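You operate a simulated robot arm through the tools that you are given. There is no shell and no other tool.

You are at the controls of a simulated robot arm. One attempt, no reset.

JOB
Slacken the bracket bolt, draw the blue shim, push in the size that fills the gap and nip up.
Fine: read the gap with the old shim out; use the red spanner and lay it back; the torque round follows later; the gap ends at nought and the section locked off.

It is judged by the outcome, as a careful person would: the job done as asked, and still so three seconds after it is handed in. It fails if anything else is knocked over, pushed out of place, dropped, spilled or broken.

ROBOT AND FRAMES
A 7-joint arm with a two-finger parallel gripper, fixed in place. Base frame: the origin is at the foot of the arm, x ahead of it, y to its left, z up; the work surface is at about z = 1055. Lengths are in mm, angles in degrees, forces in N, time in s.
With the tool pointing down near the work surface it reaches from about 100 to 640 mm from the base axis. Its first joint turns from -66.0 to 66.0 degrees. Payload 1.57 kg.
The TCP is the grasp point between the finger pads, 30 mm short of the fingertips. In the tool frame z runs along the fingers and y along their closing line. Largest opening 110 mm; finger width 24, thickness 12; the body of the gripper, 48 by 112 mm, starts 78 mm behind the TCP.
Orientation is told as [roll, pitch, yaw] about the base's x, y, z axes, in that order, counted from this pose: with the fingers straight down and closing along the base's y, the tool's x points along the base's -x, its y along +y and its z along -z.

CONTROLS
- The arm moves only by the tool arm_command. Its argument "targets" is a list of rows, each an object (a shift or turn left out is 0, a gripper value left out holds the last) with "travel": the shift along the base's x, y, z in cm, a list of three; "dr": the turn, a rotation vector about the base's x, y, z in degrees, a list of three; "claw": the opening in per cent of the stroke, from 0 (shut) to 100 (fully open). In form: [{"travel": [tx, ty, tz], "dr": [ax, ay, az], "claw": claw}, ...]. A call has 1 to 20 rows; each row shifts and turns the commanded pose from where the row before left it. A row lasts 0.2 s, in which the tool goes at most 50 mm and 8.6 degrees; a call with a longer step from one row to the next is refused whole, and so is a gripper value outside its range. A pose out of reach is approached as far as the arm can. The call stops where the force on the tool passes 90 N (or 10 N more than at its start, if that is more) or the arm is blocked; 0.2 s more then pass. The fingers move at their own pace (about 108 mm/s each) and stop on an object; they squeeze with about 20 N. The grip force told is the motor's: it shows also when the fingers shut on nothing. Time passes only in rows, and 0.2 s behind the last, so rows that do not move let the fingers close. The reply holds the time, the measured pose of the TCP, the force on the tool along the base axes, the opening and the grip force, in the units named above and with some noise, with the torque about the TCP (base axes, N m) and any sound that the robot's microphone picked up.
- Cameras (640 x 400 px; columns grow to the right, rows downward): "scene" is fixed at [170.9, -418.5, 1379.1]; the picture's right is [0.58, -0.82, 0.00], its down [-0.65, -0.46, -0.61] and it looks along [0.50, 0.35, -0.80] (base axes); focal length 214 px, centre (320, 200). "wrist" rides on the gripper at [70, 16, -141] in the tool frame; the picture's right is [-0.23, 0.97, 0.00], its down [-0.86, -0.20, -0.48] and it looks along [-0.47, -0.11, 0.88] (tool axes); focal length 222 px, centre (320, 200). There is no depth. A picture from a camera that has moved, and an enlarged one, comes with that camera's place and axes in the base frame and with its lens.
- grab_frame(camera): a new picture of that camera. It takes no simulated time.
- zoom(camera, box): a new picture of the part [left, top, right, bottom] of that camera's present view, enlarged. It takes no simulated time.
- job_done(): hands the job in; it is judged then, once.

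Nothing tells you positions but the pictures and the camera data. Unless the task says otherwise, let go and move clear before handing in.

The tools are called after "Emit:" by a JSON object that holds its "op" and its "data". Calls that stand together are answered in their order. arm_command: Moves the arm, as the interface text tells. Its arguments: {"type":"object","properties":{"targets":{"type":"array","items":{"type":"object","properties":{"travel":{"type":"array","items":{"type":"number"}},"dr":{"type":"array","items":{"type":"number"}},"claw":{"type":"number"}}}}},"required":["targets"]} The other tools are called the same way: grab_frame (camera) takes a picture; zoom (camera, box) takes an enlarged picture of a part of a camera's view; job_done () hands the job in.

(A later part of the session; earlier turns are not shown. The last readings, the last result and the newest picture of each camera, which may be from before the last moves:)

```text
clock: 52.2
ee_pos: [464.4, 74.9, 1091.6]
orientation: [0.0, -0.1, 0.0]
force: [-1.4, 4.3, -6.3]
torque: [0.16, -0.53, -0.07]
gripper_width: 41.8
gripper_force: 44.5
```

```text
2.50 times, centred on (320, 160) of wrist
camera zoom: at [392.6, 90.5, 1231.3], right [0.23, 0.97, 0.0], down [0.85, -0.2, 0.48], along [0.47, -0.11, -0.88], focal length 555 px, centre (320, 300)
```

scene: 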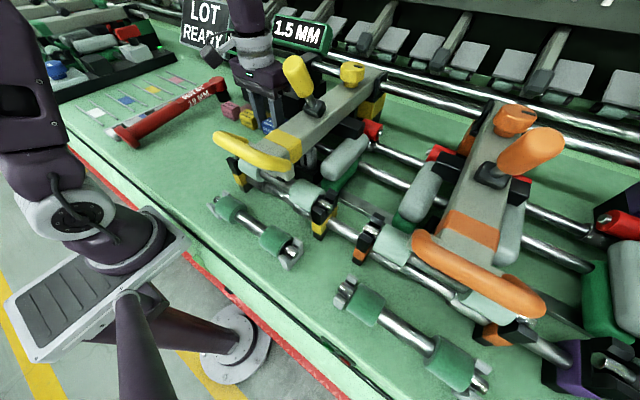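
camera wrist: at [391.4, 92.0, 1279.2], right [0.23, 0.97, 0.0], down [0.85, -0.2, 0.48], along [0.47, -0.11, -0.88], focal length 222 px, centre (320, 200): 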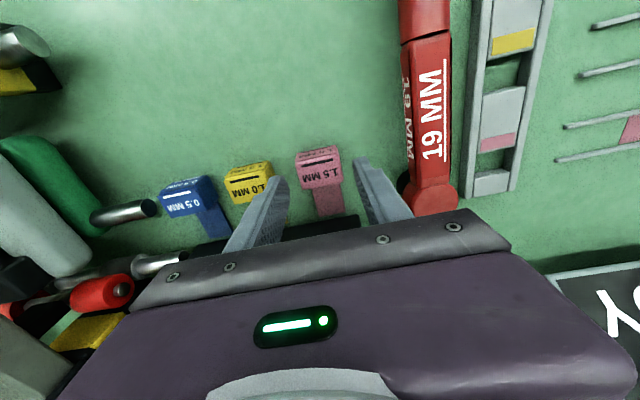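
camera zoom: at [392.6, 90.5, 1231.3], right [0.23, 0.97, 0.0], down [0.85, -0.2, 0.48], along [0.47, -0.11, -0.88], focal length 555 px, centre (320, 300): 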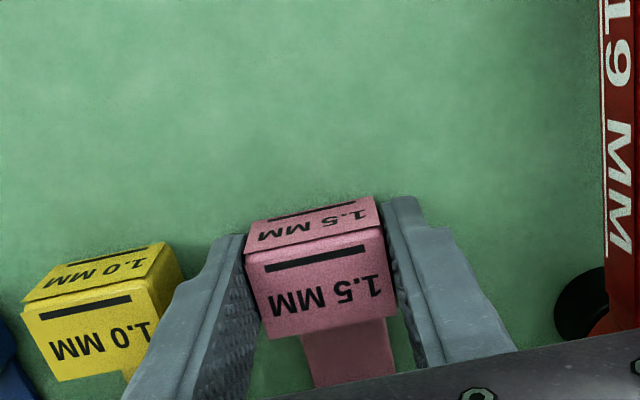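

The pink shim is held. Now I'll push it straight in (+x) in small steps, watching the force and the reading.

Emit:
{"op": "arm_command", "data": {"targets": [{"travel": [0.2, 0, -0.02]}, {"travel": [0.4, 0, 0]}, {"travel": [0.4, 0, 0]}, {"travel": [0, 0, 0]}]}}

Emit:
{"op": "zoom", "data": {"camera": "wrist", "box": [200, 80, 440, 240]}}

Emit:
{"op": "zoom", "data": {"camera": "scene", "box": [200, 0, 340, 130]}}

```text
clock: 53.2
ee_pos: [473.3, 75.3, 1090.8]
orientation: [0.0, -0.1, 0.0]
force: [-2.2, 12.8, -5.1]
torque: [0.11, 0.09, -0.26]
gripper_width: 41.6
gripper_force: 44.9
```

```text
2.50 times, centred on (320, 160) of wrist
camera zoom: at [402.3, 90.4, 1231.4], right [0.23, 0.97, 0.0], down [0.85, -0.2, 0.48], along [0.47, -0.11, -0.88], focal length 555 px, centre (320, 300)
```

zoom: 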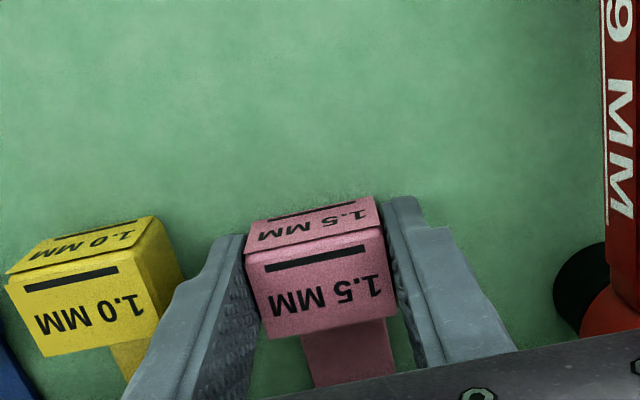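

```text
3.08 times, centred on (270, 65) of scene
camera zoom: at [170.9, -418.1, 1379.2], right [0.58, -0.82, 0.0], down [-0.65, -0.46, -0.61], along [0.5, 0.35, -0.8], focal length 660 px, centre (474, 615)
```

zoom: 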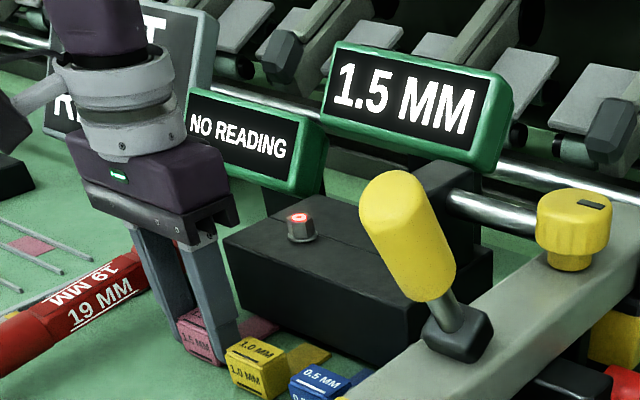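

Emit:
{"op": "arm_command", "data": {"targets": [{"travel": [0.2, 0.05, 0]}, {"travel": [0.4, 0, 0]}, {"travel": [0.4, 0, 0]}, {"travel": [0, 0, 0]}]}}

Emit:
{"op": "zoom", "data": {"camera": "scene", "box": [200, 0, 340, 130]}}

```text
clock: 54.2
ee_pos: [483.4, 74.6, 1090.1]
orientation: [0.0, -0.1, -0.1]
force: [-2.4, 9.0, -1.3]
torque: [0.01, 0.58, 0.15]
gripper_width: 41.6
gripper_force: 44.7
```

```text
3.08 times, centred on (270, 65) of scene
camera zoom: at [170.8, -418.2, 1379.2], right [0.58, -0.82, 0.0], down [-0.65, -0.46, -0.61], along [0.5, 0.35, -0.8], focal length 660 px, centre (474, 615)
```

zoom: 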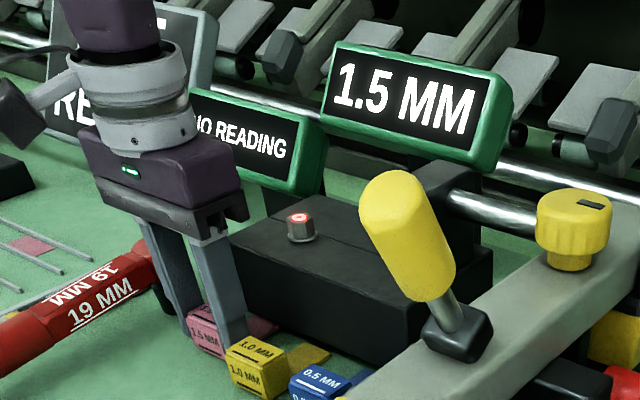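

Emit:
{"op": "arm_command", "data": {"targets": [{"travel": [0.3, 0.04, 0]}, {"travel": [0.4, 0, 0]}, {"travel": [0.4, 0, 0]}, {"travel": [0, 0, 0]}]}}

Emit:
{"op": "zoom", "data": {"camera": "scene", "box": [200, 0, 340, 130]}}

```text
clock: 55.2
ee_pos: [495.7, 73.8, 1090.1]
orientation: [-0.1, 0.0, 0.0]
force: [-1.8, 5.5, 7.9]
torque: [-0.09, 0.99, 0.22]
gripper_width: 41.6
gripper_force: 45.4
```

```text
3.08 times, centred on (270, 65) of scene
camera zoom: at [170.7, -418.3, 1379.1], right [0.58, -0.82, 0.0], down [-0.65, -0.46, -0.61], along [0.5, 0.35, -0.8], focal length 660 px, centre (474, 615)
```

zoom: 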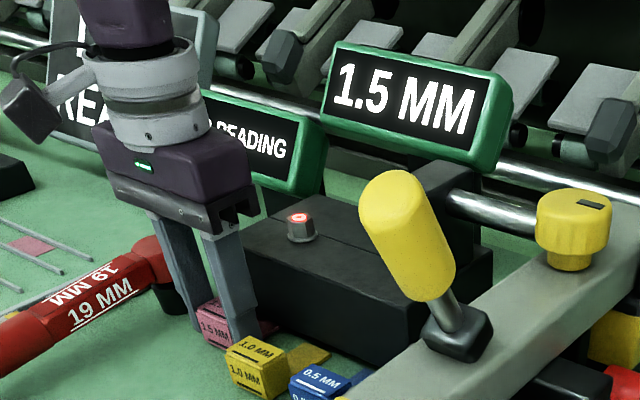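

Emit:
{"op": "arm_command", "data": {"targets": [{"travel": [0.3, 0.03, 0.02]}, {"travel": [0.4, 0, 0]}, {"travel": [0, 0, 0]}]}}

Emit:
{"op": "zoom", "data": {"camera": "scene", "box": [200, 0, 340, 130]}}

```text
clock: 56.0
ee_pos: [501.7, 74.3, 1090.8]
orientation: [0.0, -0.1, 0.0]
force: [-2.3, -1.6, -0.5]
torque: [0.24, -0.41, 0.1]
gripper_width: 41.8
gripper_force: 44.7
```

```text
3.08 times, centred on (270, 65) of scene
camera zoom: at [170.8, -418.6, 1379.0], right [0.58, -0.82, 0.0], down [-0.65, -0.46, -0.61], along [0.5, 0.35, -0.8], focal length 660 px, centre (474, 615)
```

zoom: 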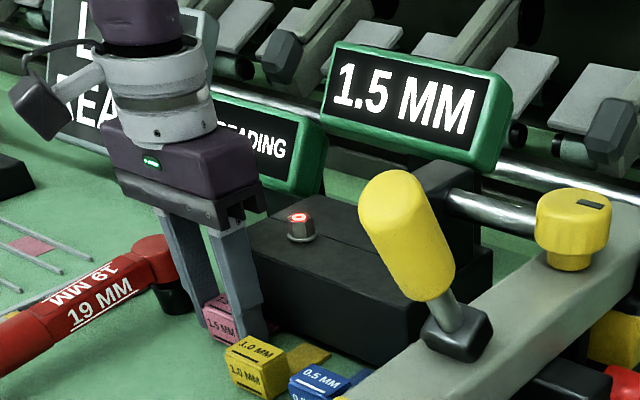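

Emit:
{"op": "arm_command", "data": {"targets": [{"travel": [0.3, 0, 0]}, {"travel": [0.2, 0, 0]}, {"travel": [0, 0, 0]}]}}

Emit:
{"op": "zoom", "data": {"camera": "scene", "box": [200, 0, 340, 130]}}

```text
clock: 56.8
ee_pos: [507.0, 76.2, 1090.6]
orientation: [0.0, -0.1, -0.1]
force: [-0.9, -3.5, -8.3]
torque: [-0.16, -0.97, -0.15]
gripper_width: 42.0
gripper_force: 44.8
```

```text
3.08 times, centred on (270, 65) of scene
camera zoom: at [170.9, -418.6, 1379.0], right [0.58, -0.82, 0.0], down [-0.65, -0.46, -0.61], along [0.5, 0.35, -0.8], focal length 660 px, centre (474, 615)
```

zoom: 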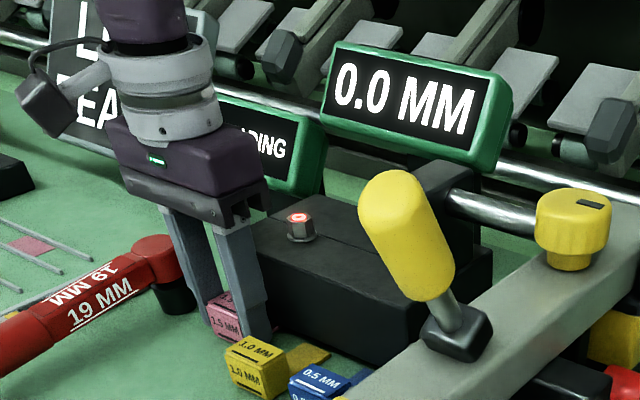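

The reading is now 0.0 MM with the 1.5 shim in. I'll push another millimetre or so to see it's fully home.

Emit:
{"op": "arm_command", "data": {"targets": [{"travel": [0.12, 0, 0]}, {"travel": [0, 0, 0]}]}}

```text
clock: 57.4
ee_pos: [507.5, 75.0, 1091.0]
orientation: [0.0, -0.1, 0.0]
force: [-2.2, -2.7, -4.0]
torque: [-0.11, 0.04, -0.05]
gripper_width: 42.0
gripper_force: 44.8
```

Emit:
{"op": "arm_command", "data": {"targets": [{"travel": [0.1, 0, 0]}, {"travel": [0, 0, 0]}]}}

Emit:
{"op": "zoom", "data": {"camera": "wrist", "box": [200, 80, 440, 240]}}

Emit:
{"op": "zoom", "data": {"camera": "scene", "box": [200, 0, 340, 130]}}

```text
clock: 58.0
ee_pos: [508.0, 74.8, 1090.8]
orientation: [0.1, -0.1, 0.0]
force: [-1.7, -3.5, -0.1]
torque: [0.12, 1.08, 0.15]
gripper_width: 41.8
gripper_force: 45.0
```

```text
2.50 times, centred on (320, 160) of wrist
camera zoom: at [437.2, 90.6, 1231.4], right [0.23, 0.97, 0.0], down [0.85, -0.2, 0.48], along [0.47, -0.11, -0.88], focal length 555 px, centre (320, 300)
```

zoom: 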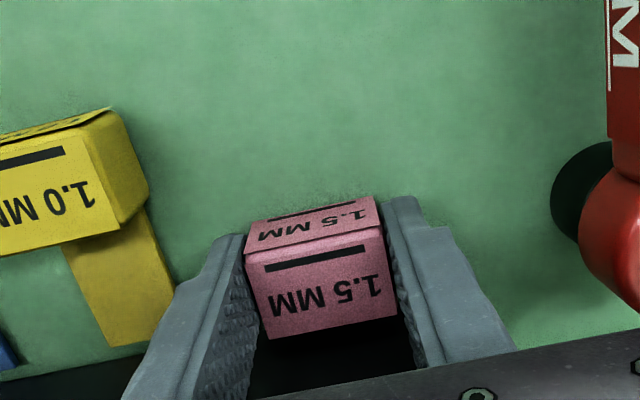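

```text
3.08 times, centred on (270, 65) of scene
camera zoom: at [170.8, -418.6, 1379.0], right [0.58, -0.82, 0.0], down [-0.65, -0.46, -0.61], along [0.5, 0.35, -0.8], focal length 660 px, centre (474, 615)
```

zoom: 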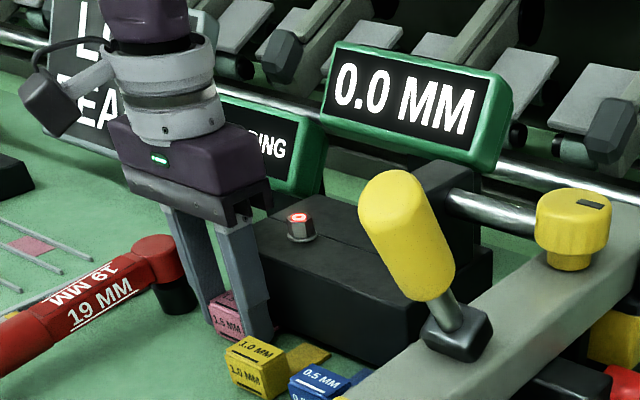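

The pink shim is home at the depth the blue one had, and the gap reads 0.0. I'll release it, rise clear, and confirm the reading holds.

Emit:
{"op": "arm_command", "data": {"targets": [{"claw": 42}, {"claw": 50}, {"claw": 50}, {"travel": [0, 0, 2]}, {"travel": [0, 0, 3]}, {"travel": [0, 0, 3]}, {"travel": [0, 0, 0]}]}}

Emit:
{"op": "grab_frame", "data": {"camera": "scene"}}

Emit:
{"op": "zoom", "data": {"camera": "scene", "box": [200, 0, 340, 130]}}

Emit:
{"op": "grab_frame", "data": {"camera": "wrist"}}

```text
clock: 59.6
ee_pos: [510.8, 75.9, 1171.9]
orientation: [0.0, -0.1, 0.0]
force: [-0.3, 0.3, -0.6]
torque: [0.04, 0.03, -0.01]
gripper_width: 54.9
gripper_force: 0.0
```

```text
taken
```

scene: 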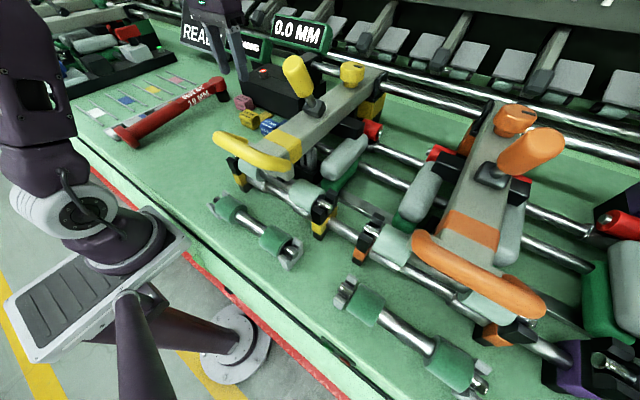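

```text
3.08 times, centred on (270, 65) of scene
camera zoom: at [170.9, -418.5, 1379.1], right [0.58, -0.82, 0.0], down [-0.65, -0.46, -0.61], along [0.5, 0.35, -0.8], focal length 660 px, centre (474, 615)
```

zoom: 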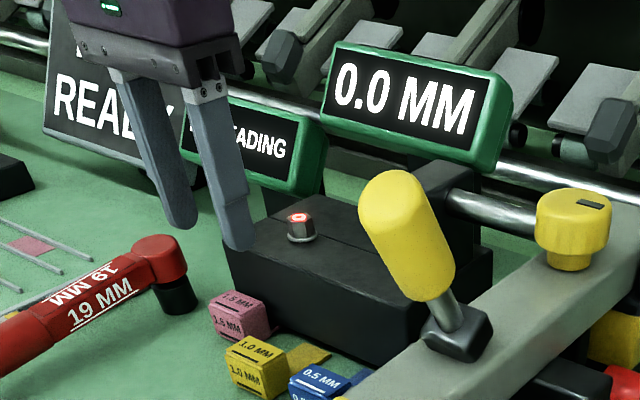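

```text
taken
camera wrist: at [437.7, 90.5, 1312.0], right [0.23, 0.97, 0.0], down [0.85, -0.2, 0.48], along [0.47, -0.11, -0.88], focal length 222 px, centre (320, 200)
```

wrist: 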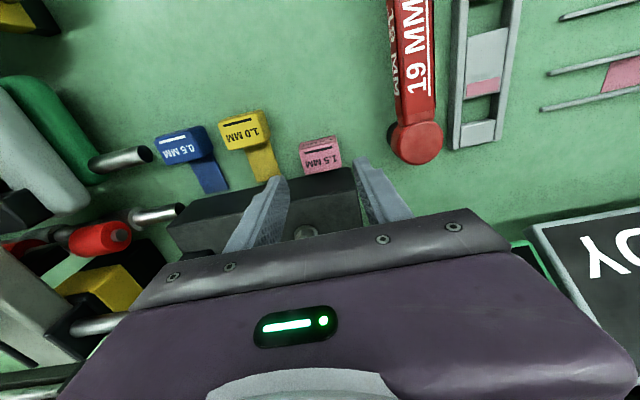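

The 0.0 reading holds with the shim released. Next I'll fetch the spanner again from the same grip point at (405.5, 168.5).

Emit:
{"op": "arm_command", "data": {"targets": [{"travel": [-2.58, 2.325, 0.3]}, {"travel": [-2.58, 2.325, 0]}, {"travel": [-2.58, 2.325, 0], "claw": 45}, {"travel": [-2.58, 2.325, 0]}, {"travel": [0, 0, -1.5]}, {"travel": [0, 0, 0]}]}}

Emit:
{"op": "grab_frame", "data": {"camera": "wrist"}}

```text
clock: 61.0
ee_pos: [405.9, 167.6, 1159.2]
orientation: [0.0, -0.1, -0.1]
force: [0.3, -0.6, -0.1]
torque: [0.0, 0.02, 0.0]
gripper_width: 49.5
gripper_force: 0.1
```

```text
taken
camera wrist: at [334.0, 183.4, 1299.7], right [0.23, 0.97, 0.0], down [0.85, -0.2, 0.48], along [0.47, -0.11, -0.88], focal length 222 px, centre (320, 200)
```

wrist: 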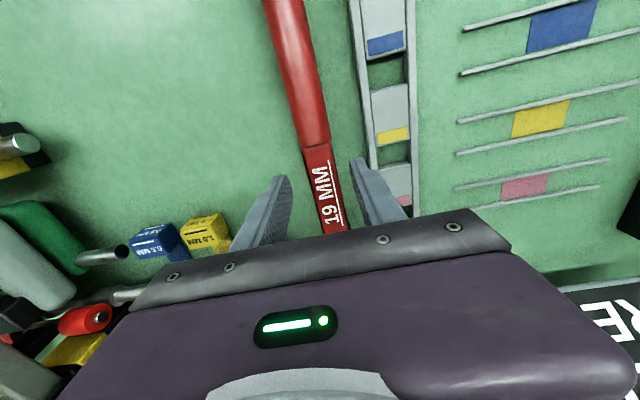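

Emit:
{"op": "arm_command", "data": {"targets": [{"travel": [0, 0.03, -2]}, {"travel": [0, 0, -2]}, {"travel": [0, 0, -1.5]}, {"travel": [0, 0, -1.3]}, {"claw": 30}, {"claw": 0}, {"claw": 0}, {"claw": 0}]}}

Emit:
{"op": "grab_frame", "data": {"camera": "wrist"}}

```text
clock: 62.8
ee_pos: [404.4, 169.5, 1090.9]
orientation: [0.0, -0.1, 0.0]
force: [0.5, 0.3, -0.5]
torque: [0.0, -0.17, 0.01]
gripper_width: 27.8
gripper_force: 20.1
```

```text
taken
camera wrist: at [334.0, 183.9, 1231.4], right [0.23, 0.97, 0.0], down [0.85, -0.2, 0.48], along [0.47, -0.11, -0.88], focal length 222 px, centre (320, 200)
```

wrist: 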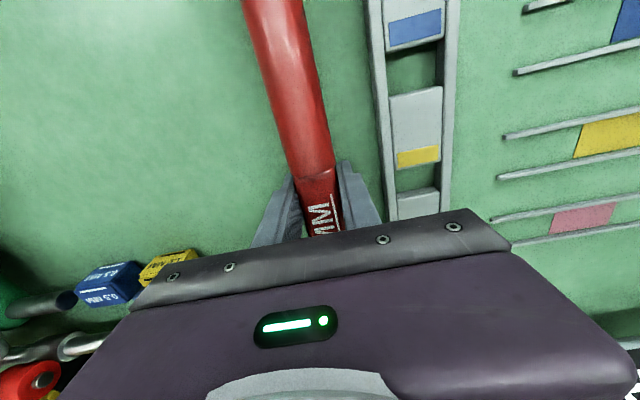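

The grip matches the first one to within 0.3 mm. I'll lift and retrace to the pose where the socket came off the bolt (yaw +30°).

Emit:
{"op": "arm_command", "data": {"targets": [{"travel": [0, 0, 1]}, {"travel": [0, 0, 3]}, {"travel": [0, 0, 3]}, {"travel": [0, 0, 3]}, {"travel": [1.25, -2.92, 0], "dr": [0, 0, 5]}, {"travel": [1.25, -2.92, 0], "dr": [0, 0, 5]}, {"travel": [1.25, -2.92, 0], "dr": [0, 0, 5]}, {"travel": [1.25, -2.92, 0], "dr": [0, 0, 5]}, {"travel": [1.25, -2.92, 0], "dr": [0, 0, 5]}, {"travel": [1.25, -2.933, 0], "dr": [0, 0, 5]}, {"travel": [0, 0, 0]}]}}

Emit:
{"op": "zoom", "data": {"camera": "scene", "box": [240, 30, 300, 80]}}

Emit:
{"op": "grab_frame", "data": {"camera": "wrist"}}

```text
clock: 65.2
ee_pos: [481.7, -7.0, 1190.8]
orientation: [0.0, -0.1, 30.1]
force: [0.6, -0.1, -4.3]
torque: [0.05, -0.05, 0.0]
gripper_width: 27.8
gripper_force: 19.8
```

```text
8.00 times, centred on (270, 55) of scene
camera zoom: at [170.9, -418.5, 1379.0], right [0.58, -0.82, 0.0], down [-0.65, -0.46, -0.61], along [0.5, 0.35, -0.8], focal length 1716 px, centre (720, 1360)
```

zoom: 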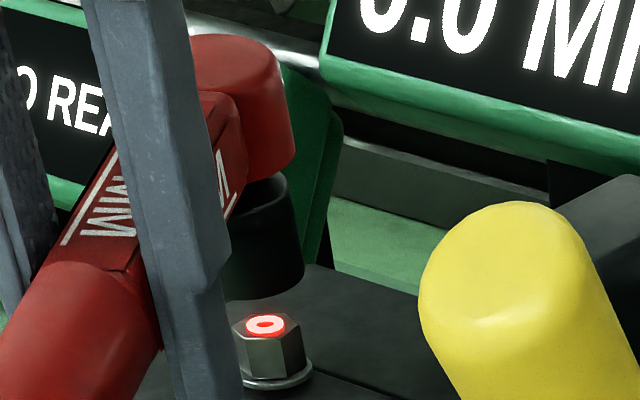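

```text
taken
camera wrist: at [410.5, -28.8, 1331.5], right [-0.29, 0.96, 0.0], down [0.84, 0.26, 0.48], along [0.46, 0.14, -0.88], focal length 222 px, centre (320, 200)
```

wrist: 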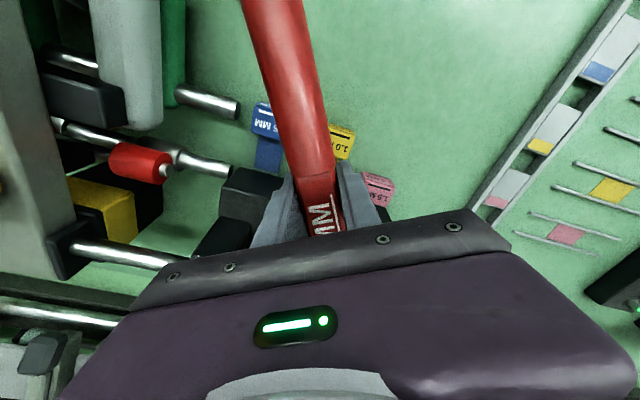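

This matches the lift-off view. Lowering back onto the hex in steps.

Emit:
{"op": "arm_command", "data": {"targets": [{"travel": [0, 0, -0.6]}, {"travel": [0, 0, -0.6]}, {"travel": [0, 0, -0.3]}, {"travel": [0, 0, 0]}]}}

Emit:
{"op": "arm_command", "data": {"targets": [{"travel": [0, 0, -0.2]}, {"travel": [0, 0, -0.2]}, {"travel": [0, 0, -0.1]}, {"travel": [0, 0, 0]}]}}

Emit:
{"op": "zoom", "data": {"camera": "scene", "box": [240, 30, 300, 80]}}

```text
clock: 66.2
ee_pos: [480.6, -6.3, 1175.4]
orientation: [0.0, -0.1, 30.1]
force: [0.8, 0.1, -4.2]
torque: [0.01, -0.05, -0.02]
gripper_width: 27.9
gripper_force: 20.2
```

```text
clock: 67.2
ee_pos: [480.1, -7.8, 1171.3]
orientation: [-0.1, -0.1, 30.0]
force: [-7.9, -2.7, 2.8]
torque: [0.24, -0.4, 0.16]
gripper_width: 27.9
gripper_force: 20.2
```

```text
8.00 times, centred on (270, 55) of scene
camera zoom: at [170.6, -418.6, 1379.1], right [0.58, -0.82, 0.0], down [-0.65, -0.46, -0.61], along [0.5, 0.35, -0.8], focal length 1716 px, centre (720, 1360)
```

zoom: 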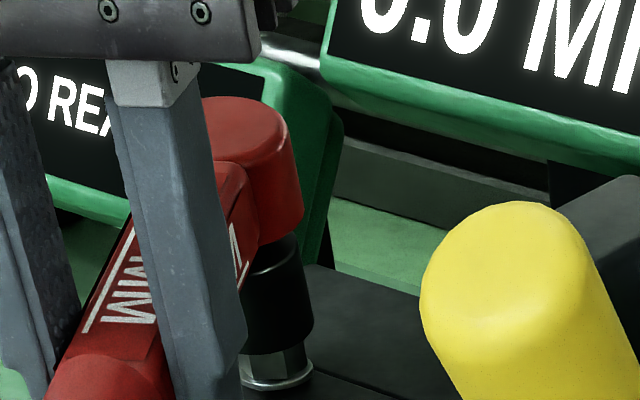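

Light contact partway down with a push toward −x, −y, so the socket is slightly off. I'll back up a millimetre, shift about 0.8 mm, and try again.

Emit:
{"op": "arm_command", "data": {"targets": [{"travel": [-0.08, -0.03, 0.15]}, {"travel": [0, 0, 0]}, {"travel": [0, 0, -0.15]}, {"travel": [0, 0, -0.1]}, {"travel": [0, 0, 0]}]}}

```text
clock: 68.4
ee_pos: [478.7, -6.8, 1170.1]
orientation: [0.0, 0.0, 30.0]
force: [-2.4, -1.5, 1.7]
torque: [0.34, -0.5, 0.05]
gripper_width: 27.8
gripper_force: 20.4
```

Emit:
{"op": "arm_command", "data": {"targets": [{"travel": [-0.05, -0.03, 0.05]}, {"travel": [0, 0, -0.05]}, {"travel": [0, 0, -0.1]}, {"travel": [0, 0, 0]}]}}

Emit:
{"op": "zoom", "data": {"camera": "scene", "box": [250, 40, 290, 80]}}

```text
clock: 69.4
ee_pos: [480.1, -7.9, 1168.5]
orientation: [0.0, -0.1, 30.0]
force: [-2.1, 0.3, 0.8]
torque: [0.31, -0.54, 0.15]
gripper_width: 28.0
gripper_force: 19.8
```

```text
10.00 times, centred on (270, 60) of scene
camera zoom: at [170.8, -418.5, 1379.1], right [0.58, -0.82, 0.0], down [-0.65, -0.46, -0.61], along [0.5, 0.35, -0.8], focal length 2145 px, centre (820, 1600)
```

zoom: 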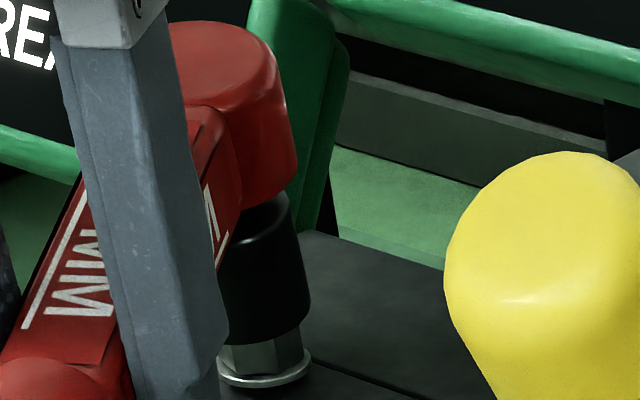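

It's resting on an edge, likely because the socket is at one end of its angular play on the hex. I'll lift a few millimetres, back the angle off 2.5° about the bolt axis, and lower again.

Emit:
{"op": "arm_command", "data": {"targets": [{"travel": [0, 0, 0.4]}, {"travel": [-0.216, 0.409, 0.2], "dr": [0, 0, -2.5]}, {"travel": [0, 0, 0]}]}}

Emit:
{"op": "arm_command", "data": {"targets": [{"travel": [0, 0, -0.2]}, {"travel": [0, 0, -0.2]}, {"travel": [0, 0, -0.1]}, {"travel": [0, 0, 0]}]}}

Emit:
{"op": "zoom", "data": {"camera": "scene", "box": [250, 40, 290, 80]}}

```text
clock: 70.2
ee_pos: [476.9, -3.9, 1175.2]
orientation: [0.0, -0.1, 27.5]
force: [-0.9, -1.0, -4.8]
torque: [0.04, -0.07, 0.01]
gripper_width: 27.9
gripper_force: 19.7
```

```text
clock: 71.2
ee_pos: [477.4, -2.2, 1169.9]
orientation: [0.0, -0.1, 27.6]
force: [0.3, -1.5, -3.4]
torque: [0.04, -0.06, 0.0]
gripper_width: 27.9
gripper_force: 20.3
```

```text
10.00 times, centred on (270, 60) of scene
camera zoom: at [170.9, -418.5, 1379.1], right [0.58, -0.82, 0.0], down [-0.65, -0.46, -0.61], along [0.5, 0.35, -0.8], focal length 2145 px, centre (820, 1600)
```

zoom: 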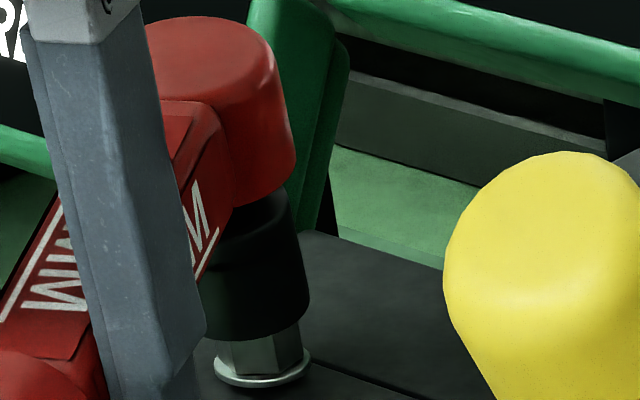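

Emit:
{"op": "arm_command", "data": {"targets": [{"travel": [0.07, -0.1, 0.05]}, {"travel": [0, 0, -0.1]}, {"travel": [0, 0, -0.1]}, {"travel": [0, 0, 0]}]}}

Emit:
{"op": "zoom", "data": {"camera": "scene", "box": [250, 40, 290, 80]}}

```text
clock: 72.2
ee_pos: [478.6, -3.5, 1169.4]
orientation: [0.1, -0.1, 27.4]
force: [-0.9, -0.3, -3.7]
torque: [0.02, -0.05, -0.02]
gripper_width: 28.1
gripper_force: 19.6
```

```text
10.00 times, centred on (270, 60) of scene
camera zoom: at [170.9, -418.5, 1379.1], right [0.58, -0.82, 0.0], down [-0.65, -0.46, -0.61], along [0.5, 0.35, -0.8], focal length 2145 px, centre (820, 1600)
```

zoom: 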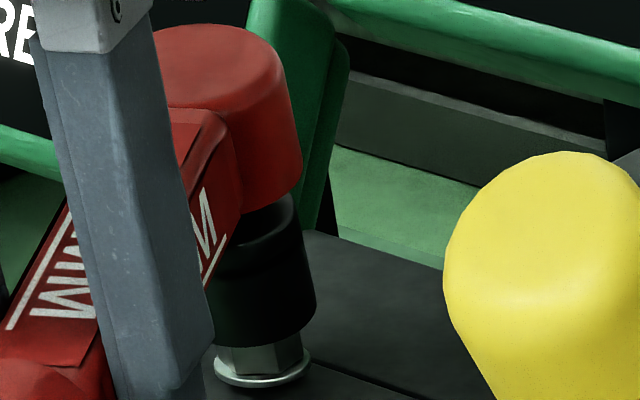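

No contact now. Continuing down.

Emit:
{"op": "arm_command", "data": {"targets": [{"travel": [0, 0, -0.1]}, {"travel": [0, 0, -0.1]}, {"travel": [0, 0, -0.1]}, {"travel": [0, 0, 0]}]}}

Emit:
{"op": "zoom", "data": {"camera": "scene", "box": [250, 40, 290, 80]}}

```text
clock: 73.2
ee_pos: [477.0, -4.6, 1165.4]
orientation: [-0.1, -0.1, 27.5]
force: [0.8, 0.2, -3.1]
torque: [0.05, -0.07, 0.0]
gripper_width: 27.8
gripper_force: 20.0
```

```text
10.00 times, centred on (270, 60) of scene
camera zoom: at [170.9, -418.5, 1379.1], right [0.58, -0.82, 0.0], down [-0.65, -0.46, -0.61], along [0.5, 0.35, -0.8], focal length 2145 px, centre (820, 1600)
```

zoom: 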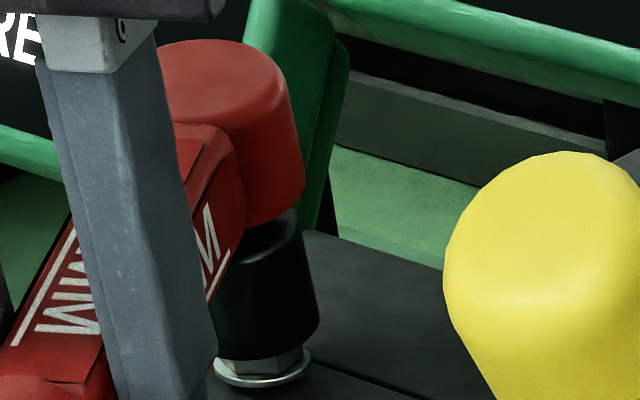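

Emit:
{"op": "arm_command", "data": {"targets": [{"travel": [0, 0, -0.1]}, {"travel": [0, 0, -0.1]}, {"travel": [0, 0, 0]}]}}

Emit:
{"op": "arm_command", "data": {"targets": [{"travel": [0, 0, -0.1]}, {"travel": [0, 0, -0.1]}, {"travel": [0, 0, 0]}]}}

Emit:
{"op": "zoom", "data": {"camera": "scene", "box": [250, 40, 290, 80]}}

```text
clock: 74.0
ee_pos: [478.8, -3.4, 1163.7]
orientation: [0.1, -0.1, 27.5]
force: [0.6, -1.5, -4.6]
torque: [0.04, -0.05, 0.02]
gripper_width: 27.8
gripper_force: 19.4
```

```text
clock: 74.8
ee_pos: [477.8, -4.3, 1161.0]
orientation: [0.1, -0.1, 27.4]
force: [-0.8, 0.0, -3.6]
torque: [0.01, -0.05, 0.01]
gripper_width: 27.9
gripper_force: 20.1
```

```text
10.00 times, centred on (270, 60) of scene
camera zoom: at [170.9, -418.5, 1379.1], right [0.58, -0.82, 0.0], down [-0.65, -0.46, -0.61], along [0.5, 0.35, -0.8], focal length 2145 px, centre (820, 1600)
```

zoom: 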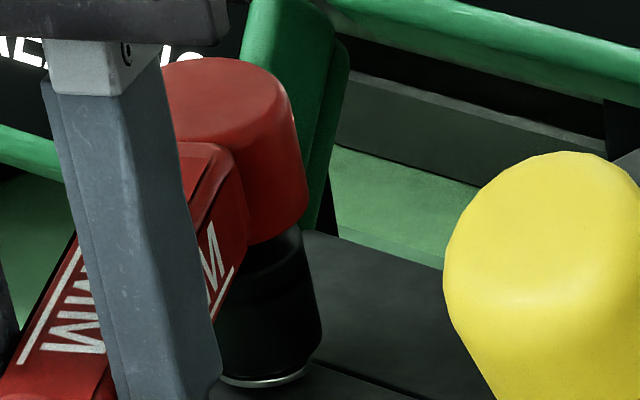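

Emit:
{"op": "arm_command", "data": {"targets": [{"travel": [0, 0, -0.1]}, {"travel": [0, 0, -0.1]}, {"travel": [0, 0, 0]}]}}

Emit:
{"op": "zoom", "data": {"camera": "scene", "box": [250, 40, 290, 80]}}

```text
clock: 75.6
ee_pos: [477.9, -4.4, 1160.4]
orientation: [-0.1, -0.1, 27.4]
force: [-0.8, 0.6, -4.9]
torque: [0.05, -0.02, -0.01]
gripper_width: 27.9
gripper_force: 19.5
```

```text
10.00 times, centred on (270, 60) of scene
camera zoom: at [170.9, -418.5, 1379.1], right [0.58, -0.82, 0.0], down [-0.65, -0.46, -0.61], along [0.5, 0.35, -0.8], focal length 2145 px, centre (820, 1600)
```

zoom: 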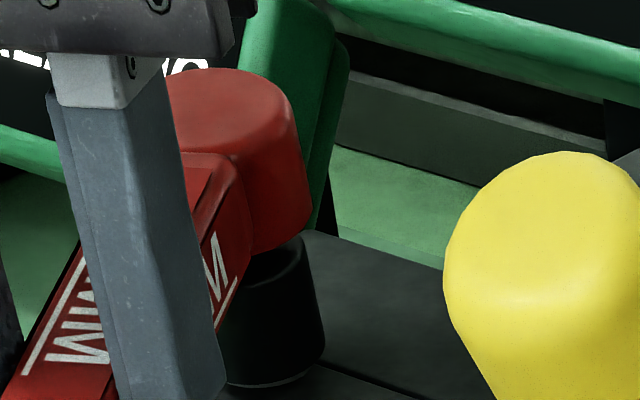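

The socket is down over the hex. Now I'll turn clockwise along the arc to nip up, watching for torque.

Emit:
{"op": "arm_command", "data": {"targets": [{"travel": [0, 0, -0.1]}, {"travel": [-0.373, 0.876, 0], "dr": [0, 0, -5]}, {"travel": [0, 0, 0]}]}}

Emit:
{"op": "zoom", "data": {"camera": "scene", "box": [200, 0, 340, 100]}}

```text
clock: 76.4
ee_pos: [473.5, 3.7, 1158.1]
orientation: [0.0, -0.1, 22.5]
force: [-2.1, -1.3, -4.1]
torque: [0.03, 0.07, 0.03]
gripper_width: 28.0
gripper_force: 19.6
```

```text
4.00 times, centred on (270, 50) of scene
camera zoom: at [170.9, -418.5, 1379.1], right [0.58, -0.82, 0.0], down [-0.65, -0.46, -0.61], along [0.5, 0.35, -0.8], focal length 858 px, centre (520, 800)
```

zoom: 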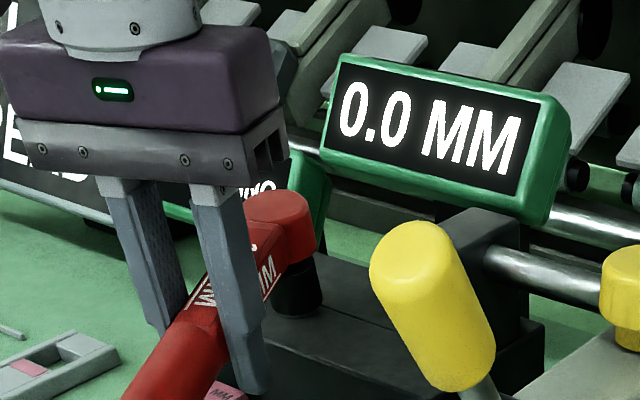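

Emit:
{"op": "arm_command", "data": {"targets": [{"travel": [-0.294, 0.904, 0], "dr": [0, 0, -5]}, {"travel": [-0.216, 0.927, 0], "dr": [0, 0, -5]}, {"travel": [0, 0, 0]}]}}

Emit:
{"op": "grab_frame", "data": {"camera": "wrist"}}

```text
clock: 77.2
ee_pos: [469.1, 23.1, 1158.8]
orientation: [0.0, -0.2, 12.5]
force: [-4.3, -0.5, -4.6]
torque: [-0.02, 0.1, 0.16]
gripper_width: 27.9
gripper_force: 20.5
```

```text
taken
camera wrist: at [395.4, 22.9, 1299.1], right [0.01, 1.0, 0.0], down [0.88, -0.01, 0.48], along [0.48, -0.01, -0.88], focal length 222 px, centre (320, 200)
```

wrist: 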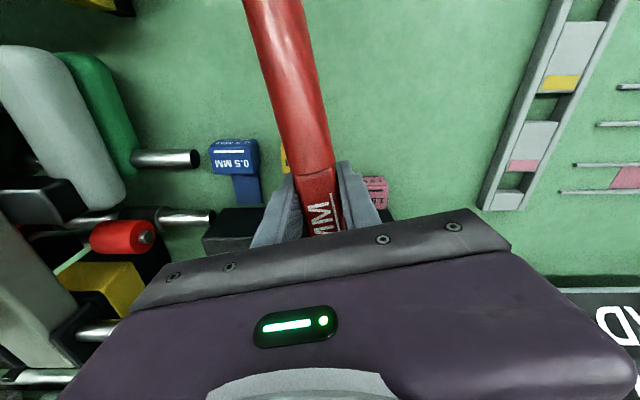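

Emit:
{"op": "arm_command", "data": {"targets": [{"travel": [-0.182, 0.943, 0], "dr": [0, 0, -5]}, {"travel": [0, 0, 0]}]}}

Emit:
{"op": "arm_command", "data": {"targets": [{"travel": [-0.072, 0.95, 0], "dr": [0, 0, -5]}, {"travel": [0, 0, 0]}]}}

Emit:
{"op": "grab_frame", "data": {"camera": "wrist"}}

```text
clock: 77.8
ee_pos: [467.4, 32.5, 1159.4]
orientation: [0.0, -0.1, 7.5]
force: [-2.7, -1.7, -6.0]
torque: [-0.03, 0.15, 0.23]
gripper_width: 27.9
gripper_force: 20.3
```

```text
clock: 78.4
ee_pos: [466.1, 42.0, 1160.0]
orientation: [0.0, -0.1, 2.4]
force: [-3.1, -3.0, -4.3]
torque: [-0.05, 0.05, 0.34]
gripper_width: 28.0
gripper_force: 19.8
```

```text
taken
camera wrist: at [394.4, 54.3, 1299.4], right [0.19, 0.98, 0.0], down [0.86, -0.16, 0.48], along [0.47, -0.09, -0.88], focal length 222 px, centre (320, 200)
```

wrist: 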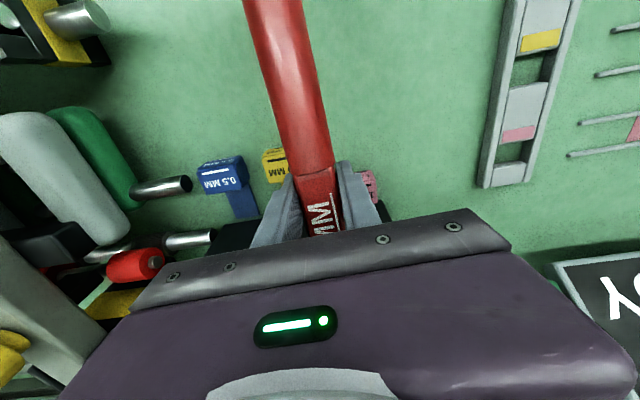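

Resistance is building (about 0.67 N·m about the bolt). I'll continue in smaller steps.

Emit:
{"op": "arm_command", "data": {"targets": [{"travel": [-0.02, 0.475, 0], "dr": [0, 0, -2.5]}, {"travel": [0, 0, 0]}]}}

Emit:
{"op": "arm_command", "data": {"targets": [{"travel": [0.01, 0.475, 0], "dr": [0, 0, -2.5]}, {"travel": [0, 0, 0]}]}}

Emit:
{"op": "grab_frame", "data": {"camera": "wrist"}}

Emit:
{"op": "zoom", "data": {"camera": "scene", "box": [200, 0, 340, 100]}}

```text
clock: 79.0
ee_pos: [467.1, 46.9, 1160.0]
orientation: [0.0, 0.0, -0.1]
force: [-1.8, -4.5, -2.5]
torque: [-0.16, -0.2, 0.25]
gripper_width: 28.0
gripper_force: 19.5
```

```text
clock: 79.6
ee_pos: [466.3, 50.9, 1157.9]
orientation: [0.0, -0.1, -2.4]
force: [-1.9, -3.6, -4.2]
torque: [-0.12, -0.04, 0.43]
gripper_width: 27.7
gripper_force: 19.8
```

```text
taken
camera wrist: at [395.7, 69.8, 1298.9], right [0.27, 0.96, 0.0], down [0.84, -0.24, 0.48], along [0.46, -0.13, -0.88], focal length 222 px, centre (320, 200)
```

wrist: 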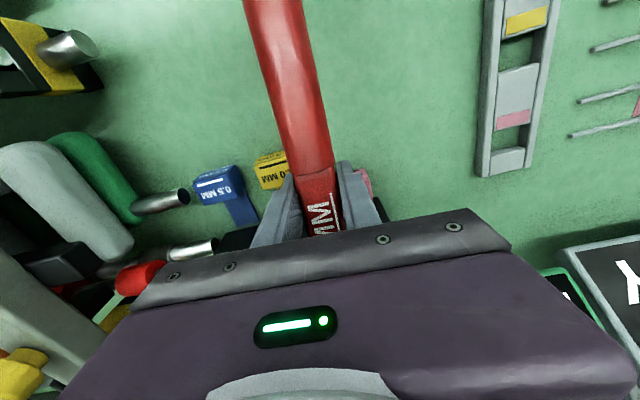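

```text
4.00 times, centred on (270, 50) of scene
camera zoom: at [170.9, -418.6, 1379.0], right [0.58, -0.82, 0.0], down [-0.65, -0.46, -0.61], along [0.5, 0.35, -0.8], focal length 858 px, centre (520, 800)
```

zoom: 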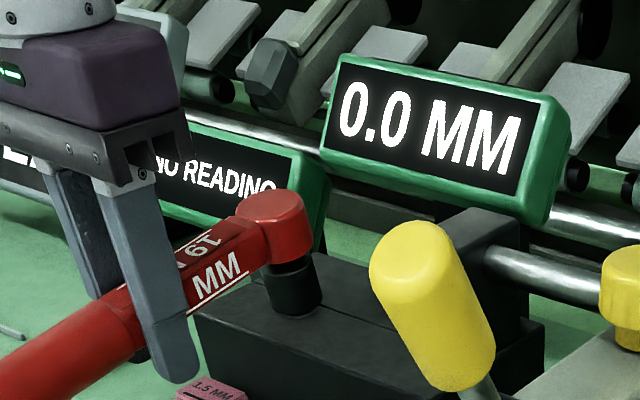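

Emit:
{"op": "arm_command", "data": {"targets": [{"travel": [0.04, 0.475, 0], "dr": [0, 0, -2.5]}, {"travel": [0, 0, 0]}]}}

Emit:
{"op": "arm_command", "data": {"targets": [{"travel": [0, 0, 0]}, {"travel": [0, 0, 0]}]}}

Emit:
{"op": "grab_frame", "data": {"camera": "wrist"}}

```text
clock: 80.2
ee_pos: [467.6, 55.4, 1160.1]
orientation: [0.0, -0.1, -5.0]
force: [-4.1, -3.7, -4.0]
torque: [-0.13, 0.03, 0.42]
gripper_width: 28.0
gripper_force: 19.7
```

```text
clock: 80.8
ee_pos: [466.8, 56.1, 1158.1]
orientation: [0.0, -0.1, -5.0]
force: [-4.9, -2.9, -4.8]
torque: [-0.1, 0.17, 0.38]
gripper_width: 28.0
gripper_force: 20.0
```

```text
taken
camera wrist: at [397.1, 77.4, 1299.0], right [0.31, 0.95, 0.0], down [0.83, -0.27, 0.48], along [0.46, -0.15, -0.88], focal length 222 px, centre (320, 200)
```

wrist: 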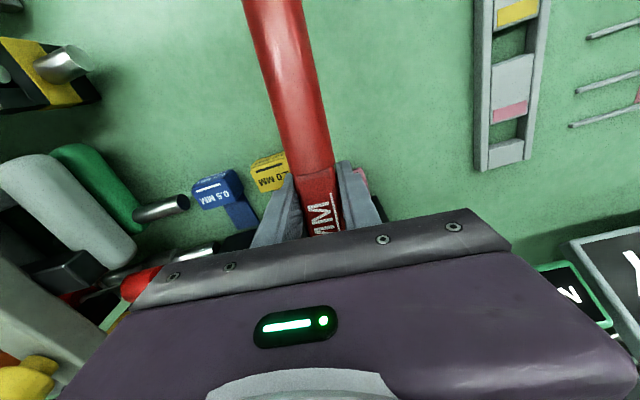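

Torque has levelled off around 0.8 N·m, the same as it took to break it loose. I'll ease the load and lift to check the indicator.

Emit:
{"op": "arm_command", "data": {"targets": [{"travel": [-0.02, -0.1, 0], "dr": [0, 0, 0.5]}, {"travel": [0, 0, 0.6]}, {"travel": [0, 0, 1]}, {"travel": [0, 0, 1.4]}, {"travel": [0, 0, 0]}]}}

Emit:
{"op": "zoom", "data": {"camera": "scene", "box": [240, 30, 300, 80]}}

```text
clock: 82.0
ee_pos: [467.0, 54.9, 1187.9]
orientation: [0.0, -0.1, -4.6]
force: [0.5, 0.2, -4.0]
torque: [-0.04, -0.08, 0.03]
gripper_width: 27.8
gripper_force: 19.9
```

```text
8.00 times, centred on (270, 55) of scene
camera zoom: at [170.9, -418.5, 1379.1], right [0.58, -0.82, 0.0], down [-0.65, -0.46, -0.61], along [0.5, 0.35, -0.8], focal length 1716 px, centre (720, 1360)
```

zoom: 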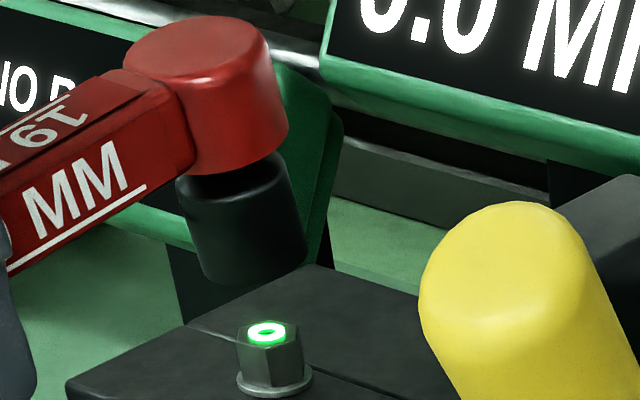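

The indicator is green again: the bolt is nipped up, with the gap still at 0.0. Now I'll return the spanner to its original resting place.

Emit:
{"op": "arm_command", "data": {"targets": [{"travel": [-1.525, 2.84, 0], "dr": [0, 0, 1.2]}, {"travel": [-1.525, 2.84, 0], "dr": [0, 0, 1.1]}, {"travel": [-1.525, 2.84, 0], "dr": [0, 0, 1.1]}, {"travel": [-1.525, 2.84, 0], "dr": [0, 0, 1.1]}, {"travel": [0, 0, -3]}, {"travel": [0, 0, -3]}, {"travel": [0, 0, -2]}, {"travel": [0, 0, -0.5]}, {"travel": [0, 0, 0]}]}}

Emit:
{"op": "zoom", "data": {"camera": "scene", "box": [80, 20, 260, 150]}}

Emit:
{"op": "grab_frame", "data": {"camera": "wrist"}}

```text
clock: 84.0
ee_pos: [406.4, 168.7, 1102.4]
orientation: [0.0, 0.0, 0.1]
force: [0.1, -0.5, -3.6]
torque: [0.01, -0.07, 0.01]
gripper_width: 28.0
gripper_force: 19.8
```

```text
3.08 times, centred on (170, 85) of scene
camera zoom: at [170.9, -418.5, 1379.1], right [0.58, -0.82, 0.0], down [-0.65, -0.46, -0.61], along [0.5, 0.35, -0.8], focal length 660 px, centre (782, 554)
```

zoom: 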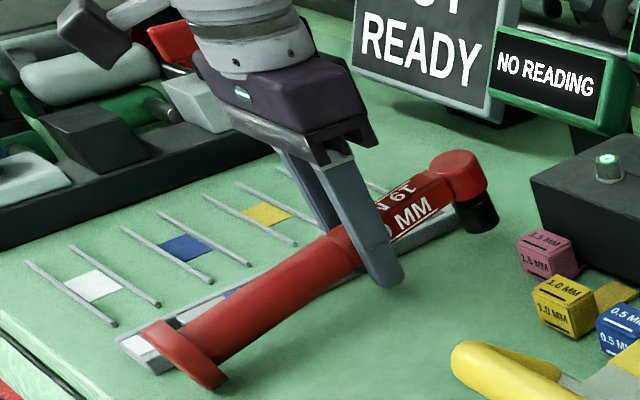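

```text
taken
camera wrist: at [334.3, 184.4, 1243.6], right [0.23, 0.97, 0.0], down [0.85, -0.2, 0.48], along [0.47, -0.11, -0.88], focal length 222 px, centre (320, 200)
```

wrist: 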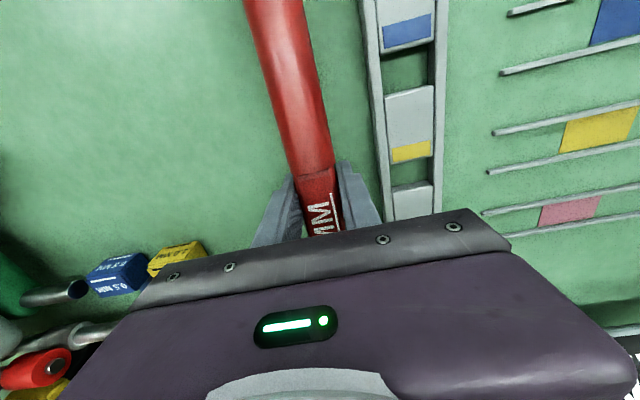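

Emit:
{"op": "arm_command", "data": {"targets": [{"travel": [0, 0, -0.3]}, {"travel": [0, 0, -0.2]}, {"travel": [0, 0, -0.1]}, {"travel": [0, 0, 0]}]}}

Emit:
{"op": "arm_command", "data": {"targets": [{"travel": [0, 0, -0.1]}, {"travel": [0, 0, -0.1]}, {"travel": [0, 0, 0]}]}}

Emit:
{"op": "zoom", "data": {"camera": "scene", "box": [80, 20, 260, 150]}}

```text
clock: 85.0
ee_pos: [406.7, 169.2, 1097.4]
orientation: [-0.1, -0.1, 0.0]
force: [2.5, 0.4, 0.9]
torque: [0.03, 0.6, 0.02]
gripper_width: 27.9
gripper_force: 19.9
```

```text
clock: 85.8
ee_pos: [405.1, 169.8, 1094.8]
orientation: [0.0, -0.1, -0.1]
force: [1.9, 1.5, 1.3]
torque: [0.03, 0.54, -0.11]
gripper_width: 27.9
gripper_force: 19.5
```

```text
3.08 times, centred on (170, 85) of scene
camera zoom: at [170.9, -418.5, 1379.1], right [0.58, -0.82, 0.0], down [-0.65, -0.46, -0.61], along [0.5, 0.35, -0.8], focal length 660 px, centre (782, 554)
```

zoom: 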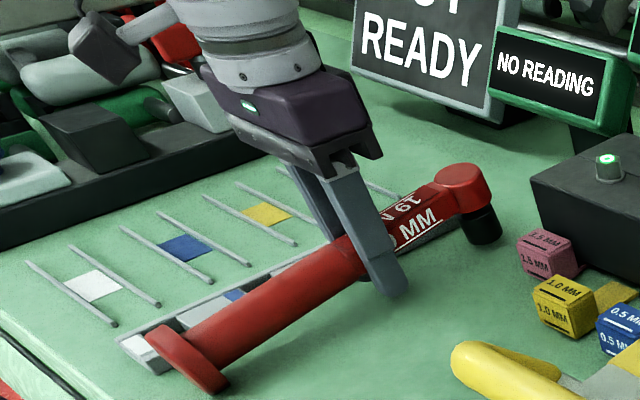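

The tail is down; continuing down levels the spanner in the grip until the socket also rests.

Emit:
{"op": "arm_command", "data": {"targets": [{"travel": [0, 0, -0.1]}, {"travel": [0, 0, -0.1]}, {"travel": [0, 0, 0]}]}}

Emit:
{"op": "arm_command", "data": {"targets": [{"travel": [0, 0, -0.1]}, {"travel": [0, 0, 0]}]}}

Emit:
{"op": "zoom", "data": {"camera": "scene", "box": [80, 20, 260, 150]}}

```text
clock: 86.6
ee_pos: [406.3, 167.7, 1092.5]
orientation: [-0.1, -0.1, 0.0]
force: [-0.1, 0.1, 0.3]
torque: [0.04, 0.47, -0.11]
gripper_width: 27.7
gripper_force: 20.0
```

```text
clock: 87.2
ee_pos: [406.3, 168.6, 1091.8]
orientation: [0.1, -0.1, 0.0]
force: [0.1, 1.0, -0.2]
torque: [-0.02, 0.49, -0.06]
gripper_width: 28.0
gripper_force: 20.0
```

```text
3.08 times, centred on (170, 85) of scene
camera zoom: at [170.9, -418.5, 1379.1], right [0.58, -0.82, 0.0], down [-0.65, -0.46, -0.61], along [0.5, 0.35, -0.8], focal length 660 px, centre (782, 554)
```

zoom: 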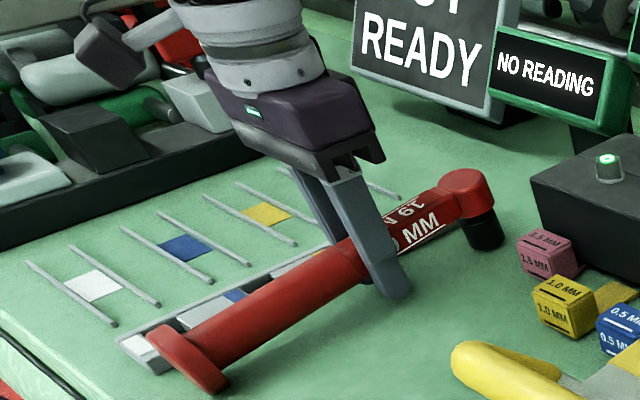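

Emit:
{"op": "arm_command", "data": {"targets": [{"travel": [0, 0, -0.1]}, {"travel": [0, 0, 0]}]}}

```text
clock: 87.8
ee_pos: [406.3, 168.2, 1092.0]
orientation: [0.0, -0.1, 0.0]
force: [0.9, 0.4, -0.3]
torque: [0.01, 0.46, -0.08]
gripper_width: 27.7
gripper_force: 19.6
```

Emit:
{"op": "arm_command", "data": {"targets": [{"travel": [0, 0, -0.1]}, {"travel": [0, 0, 0]}]}}

Emit:
{"op": "zoom", "data": {"camera": "scene", "box": [180, 60, 260, 120]}}

```text
clock: 88.4
ee_pos: [406.5, 167.6, 1090.0]
orientation: [0.0, -0.1, 0.0]
force: [1.6, 1.5, 0.1]
torque: [0.02, 0.55, -0.06]
gripper_width: 27.6
gripper_force: 19.8
```

```text
6.67 times, centred on (220, 90) of scene
camera zoom: at [170.9, -418.5, 1379.1], right [0.58, -0.82, 0.0], down [-0.65, -0.46, -0.61], along [0.5, 0.35, -0.8], focal length 1430 px, centre (987, 933)
```

zoom: 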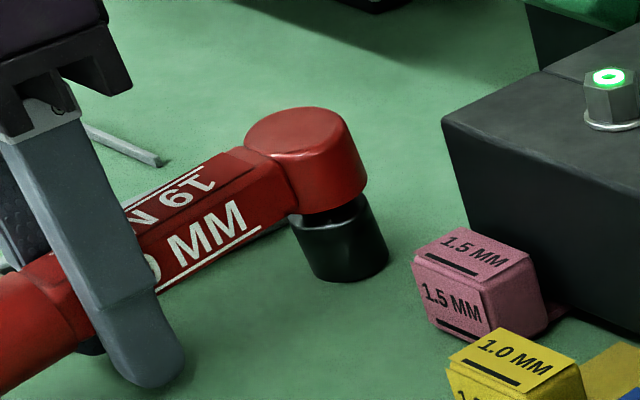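

Emit:
{"op": "arm_command", "data": {"targets": [{"travel": [0, 0, -0.07]}, {"travel": [0, 0, 0]}]}}

```text
clock: 89.0
ee_pos: [404.9, 168.8, 1090.1]
orientation: [0.0, -0.2, 0.0]
force: [-1.5, -1.3, 13.9]
torque: [-0.04, 0.09, -0.07]
gripper_width: 27.9
gripper_force: 20.0
```

Both ends rest on the bench now. Releasing and rising clear.

Emit:
{"op": "arm_command", "data": {"targets": [{"travel": [0, 0, 0.05]}, {"claw": 30}, {"claw": 45}, {"claw": 45}, {"travel": [0, 0, 2]}, {"travel": [0, 0, 3]}, {"travel": [0, 0, 4]}, {"travel": [0, 0, 3]}, {"travel": [0, 0, 0]}]}}

Emit:
{"op": "grab_frame", "data": {"camera": "scene"}}

Emit:
{"op": "zoom", "data": {"camera": "scene", "box": [80, 20, 260, 150]}}

Emit:
{"op": "zoom", "data": {"camera": "scene", "box": [180, 0, 400, 140]}}

Emit:
{"op": "grab_frame", "data": {"camera": "wrist"}}

```text
clock: 91.0
ee_pos: [405.2, 169.3, 1210.0]
orientation: [-0.1, -0.1, 0.0]
force: [0.4, 0.3, 0.0]
torque: [-0.01, -0.02, 0.04]
gripper_width: 49.1
gripper_force: 0.1
```

```text
taken
```

scene: 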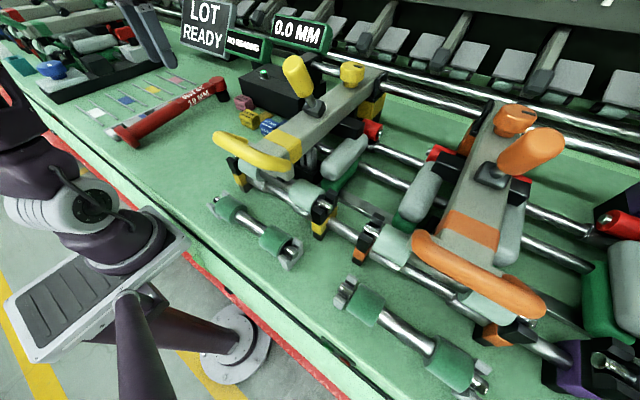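

```text
3.08 times, centred on (170, 85) of scene
camera zoom: at [170.9, -418.5, 1379.1], right [0.58, -0.82, 0.0], down [-0.65, -0.46, -0.61], along [0.5, 0.35, -0.8], focal length 660 px, centre (782, 554)
```

zoom: 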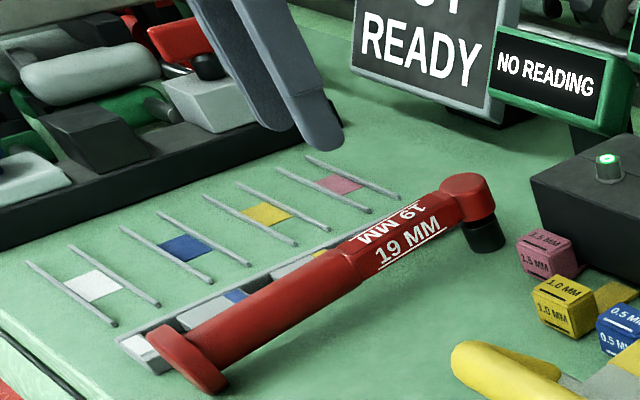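

```text
2.86 times, centred on (290, 70) of scene
camera zoom: at [170.9, -418.5, 1379.1], right [0.58, -0.82, 0.0], down [-0.65, -0.46, -0.61], along [0.5, 0.35, -0.8], focal length 613 px, centre (406, 571)
```

zoom: 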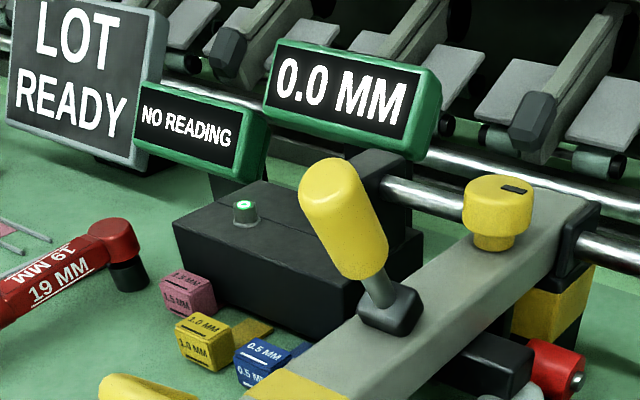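

```text
taken
camera wrist: at [333.7, 184.8, 1350.7], right [0.23, 0.97, 0.0], down [0.85, -0.2, 0.48], along [0.47, -0.11, -0.88], focal length 222 px, centre (320, 200)
```

wrist: 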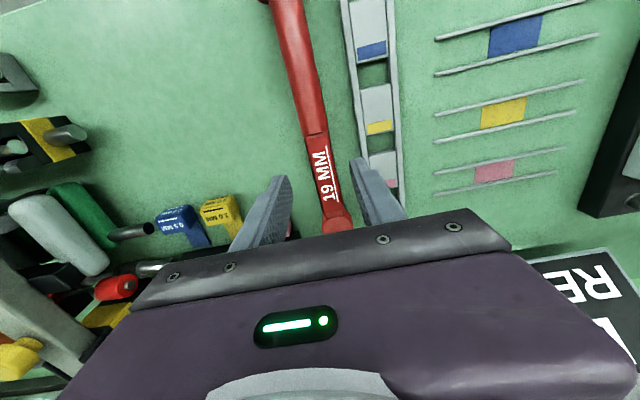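

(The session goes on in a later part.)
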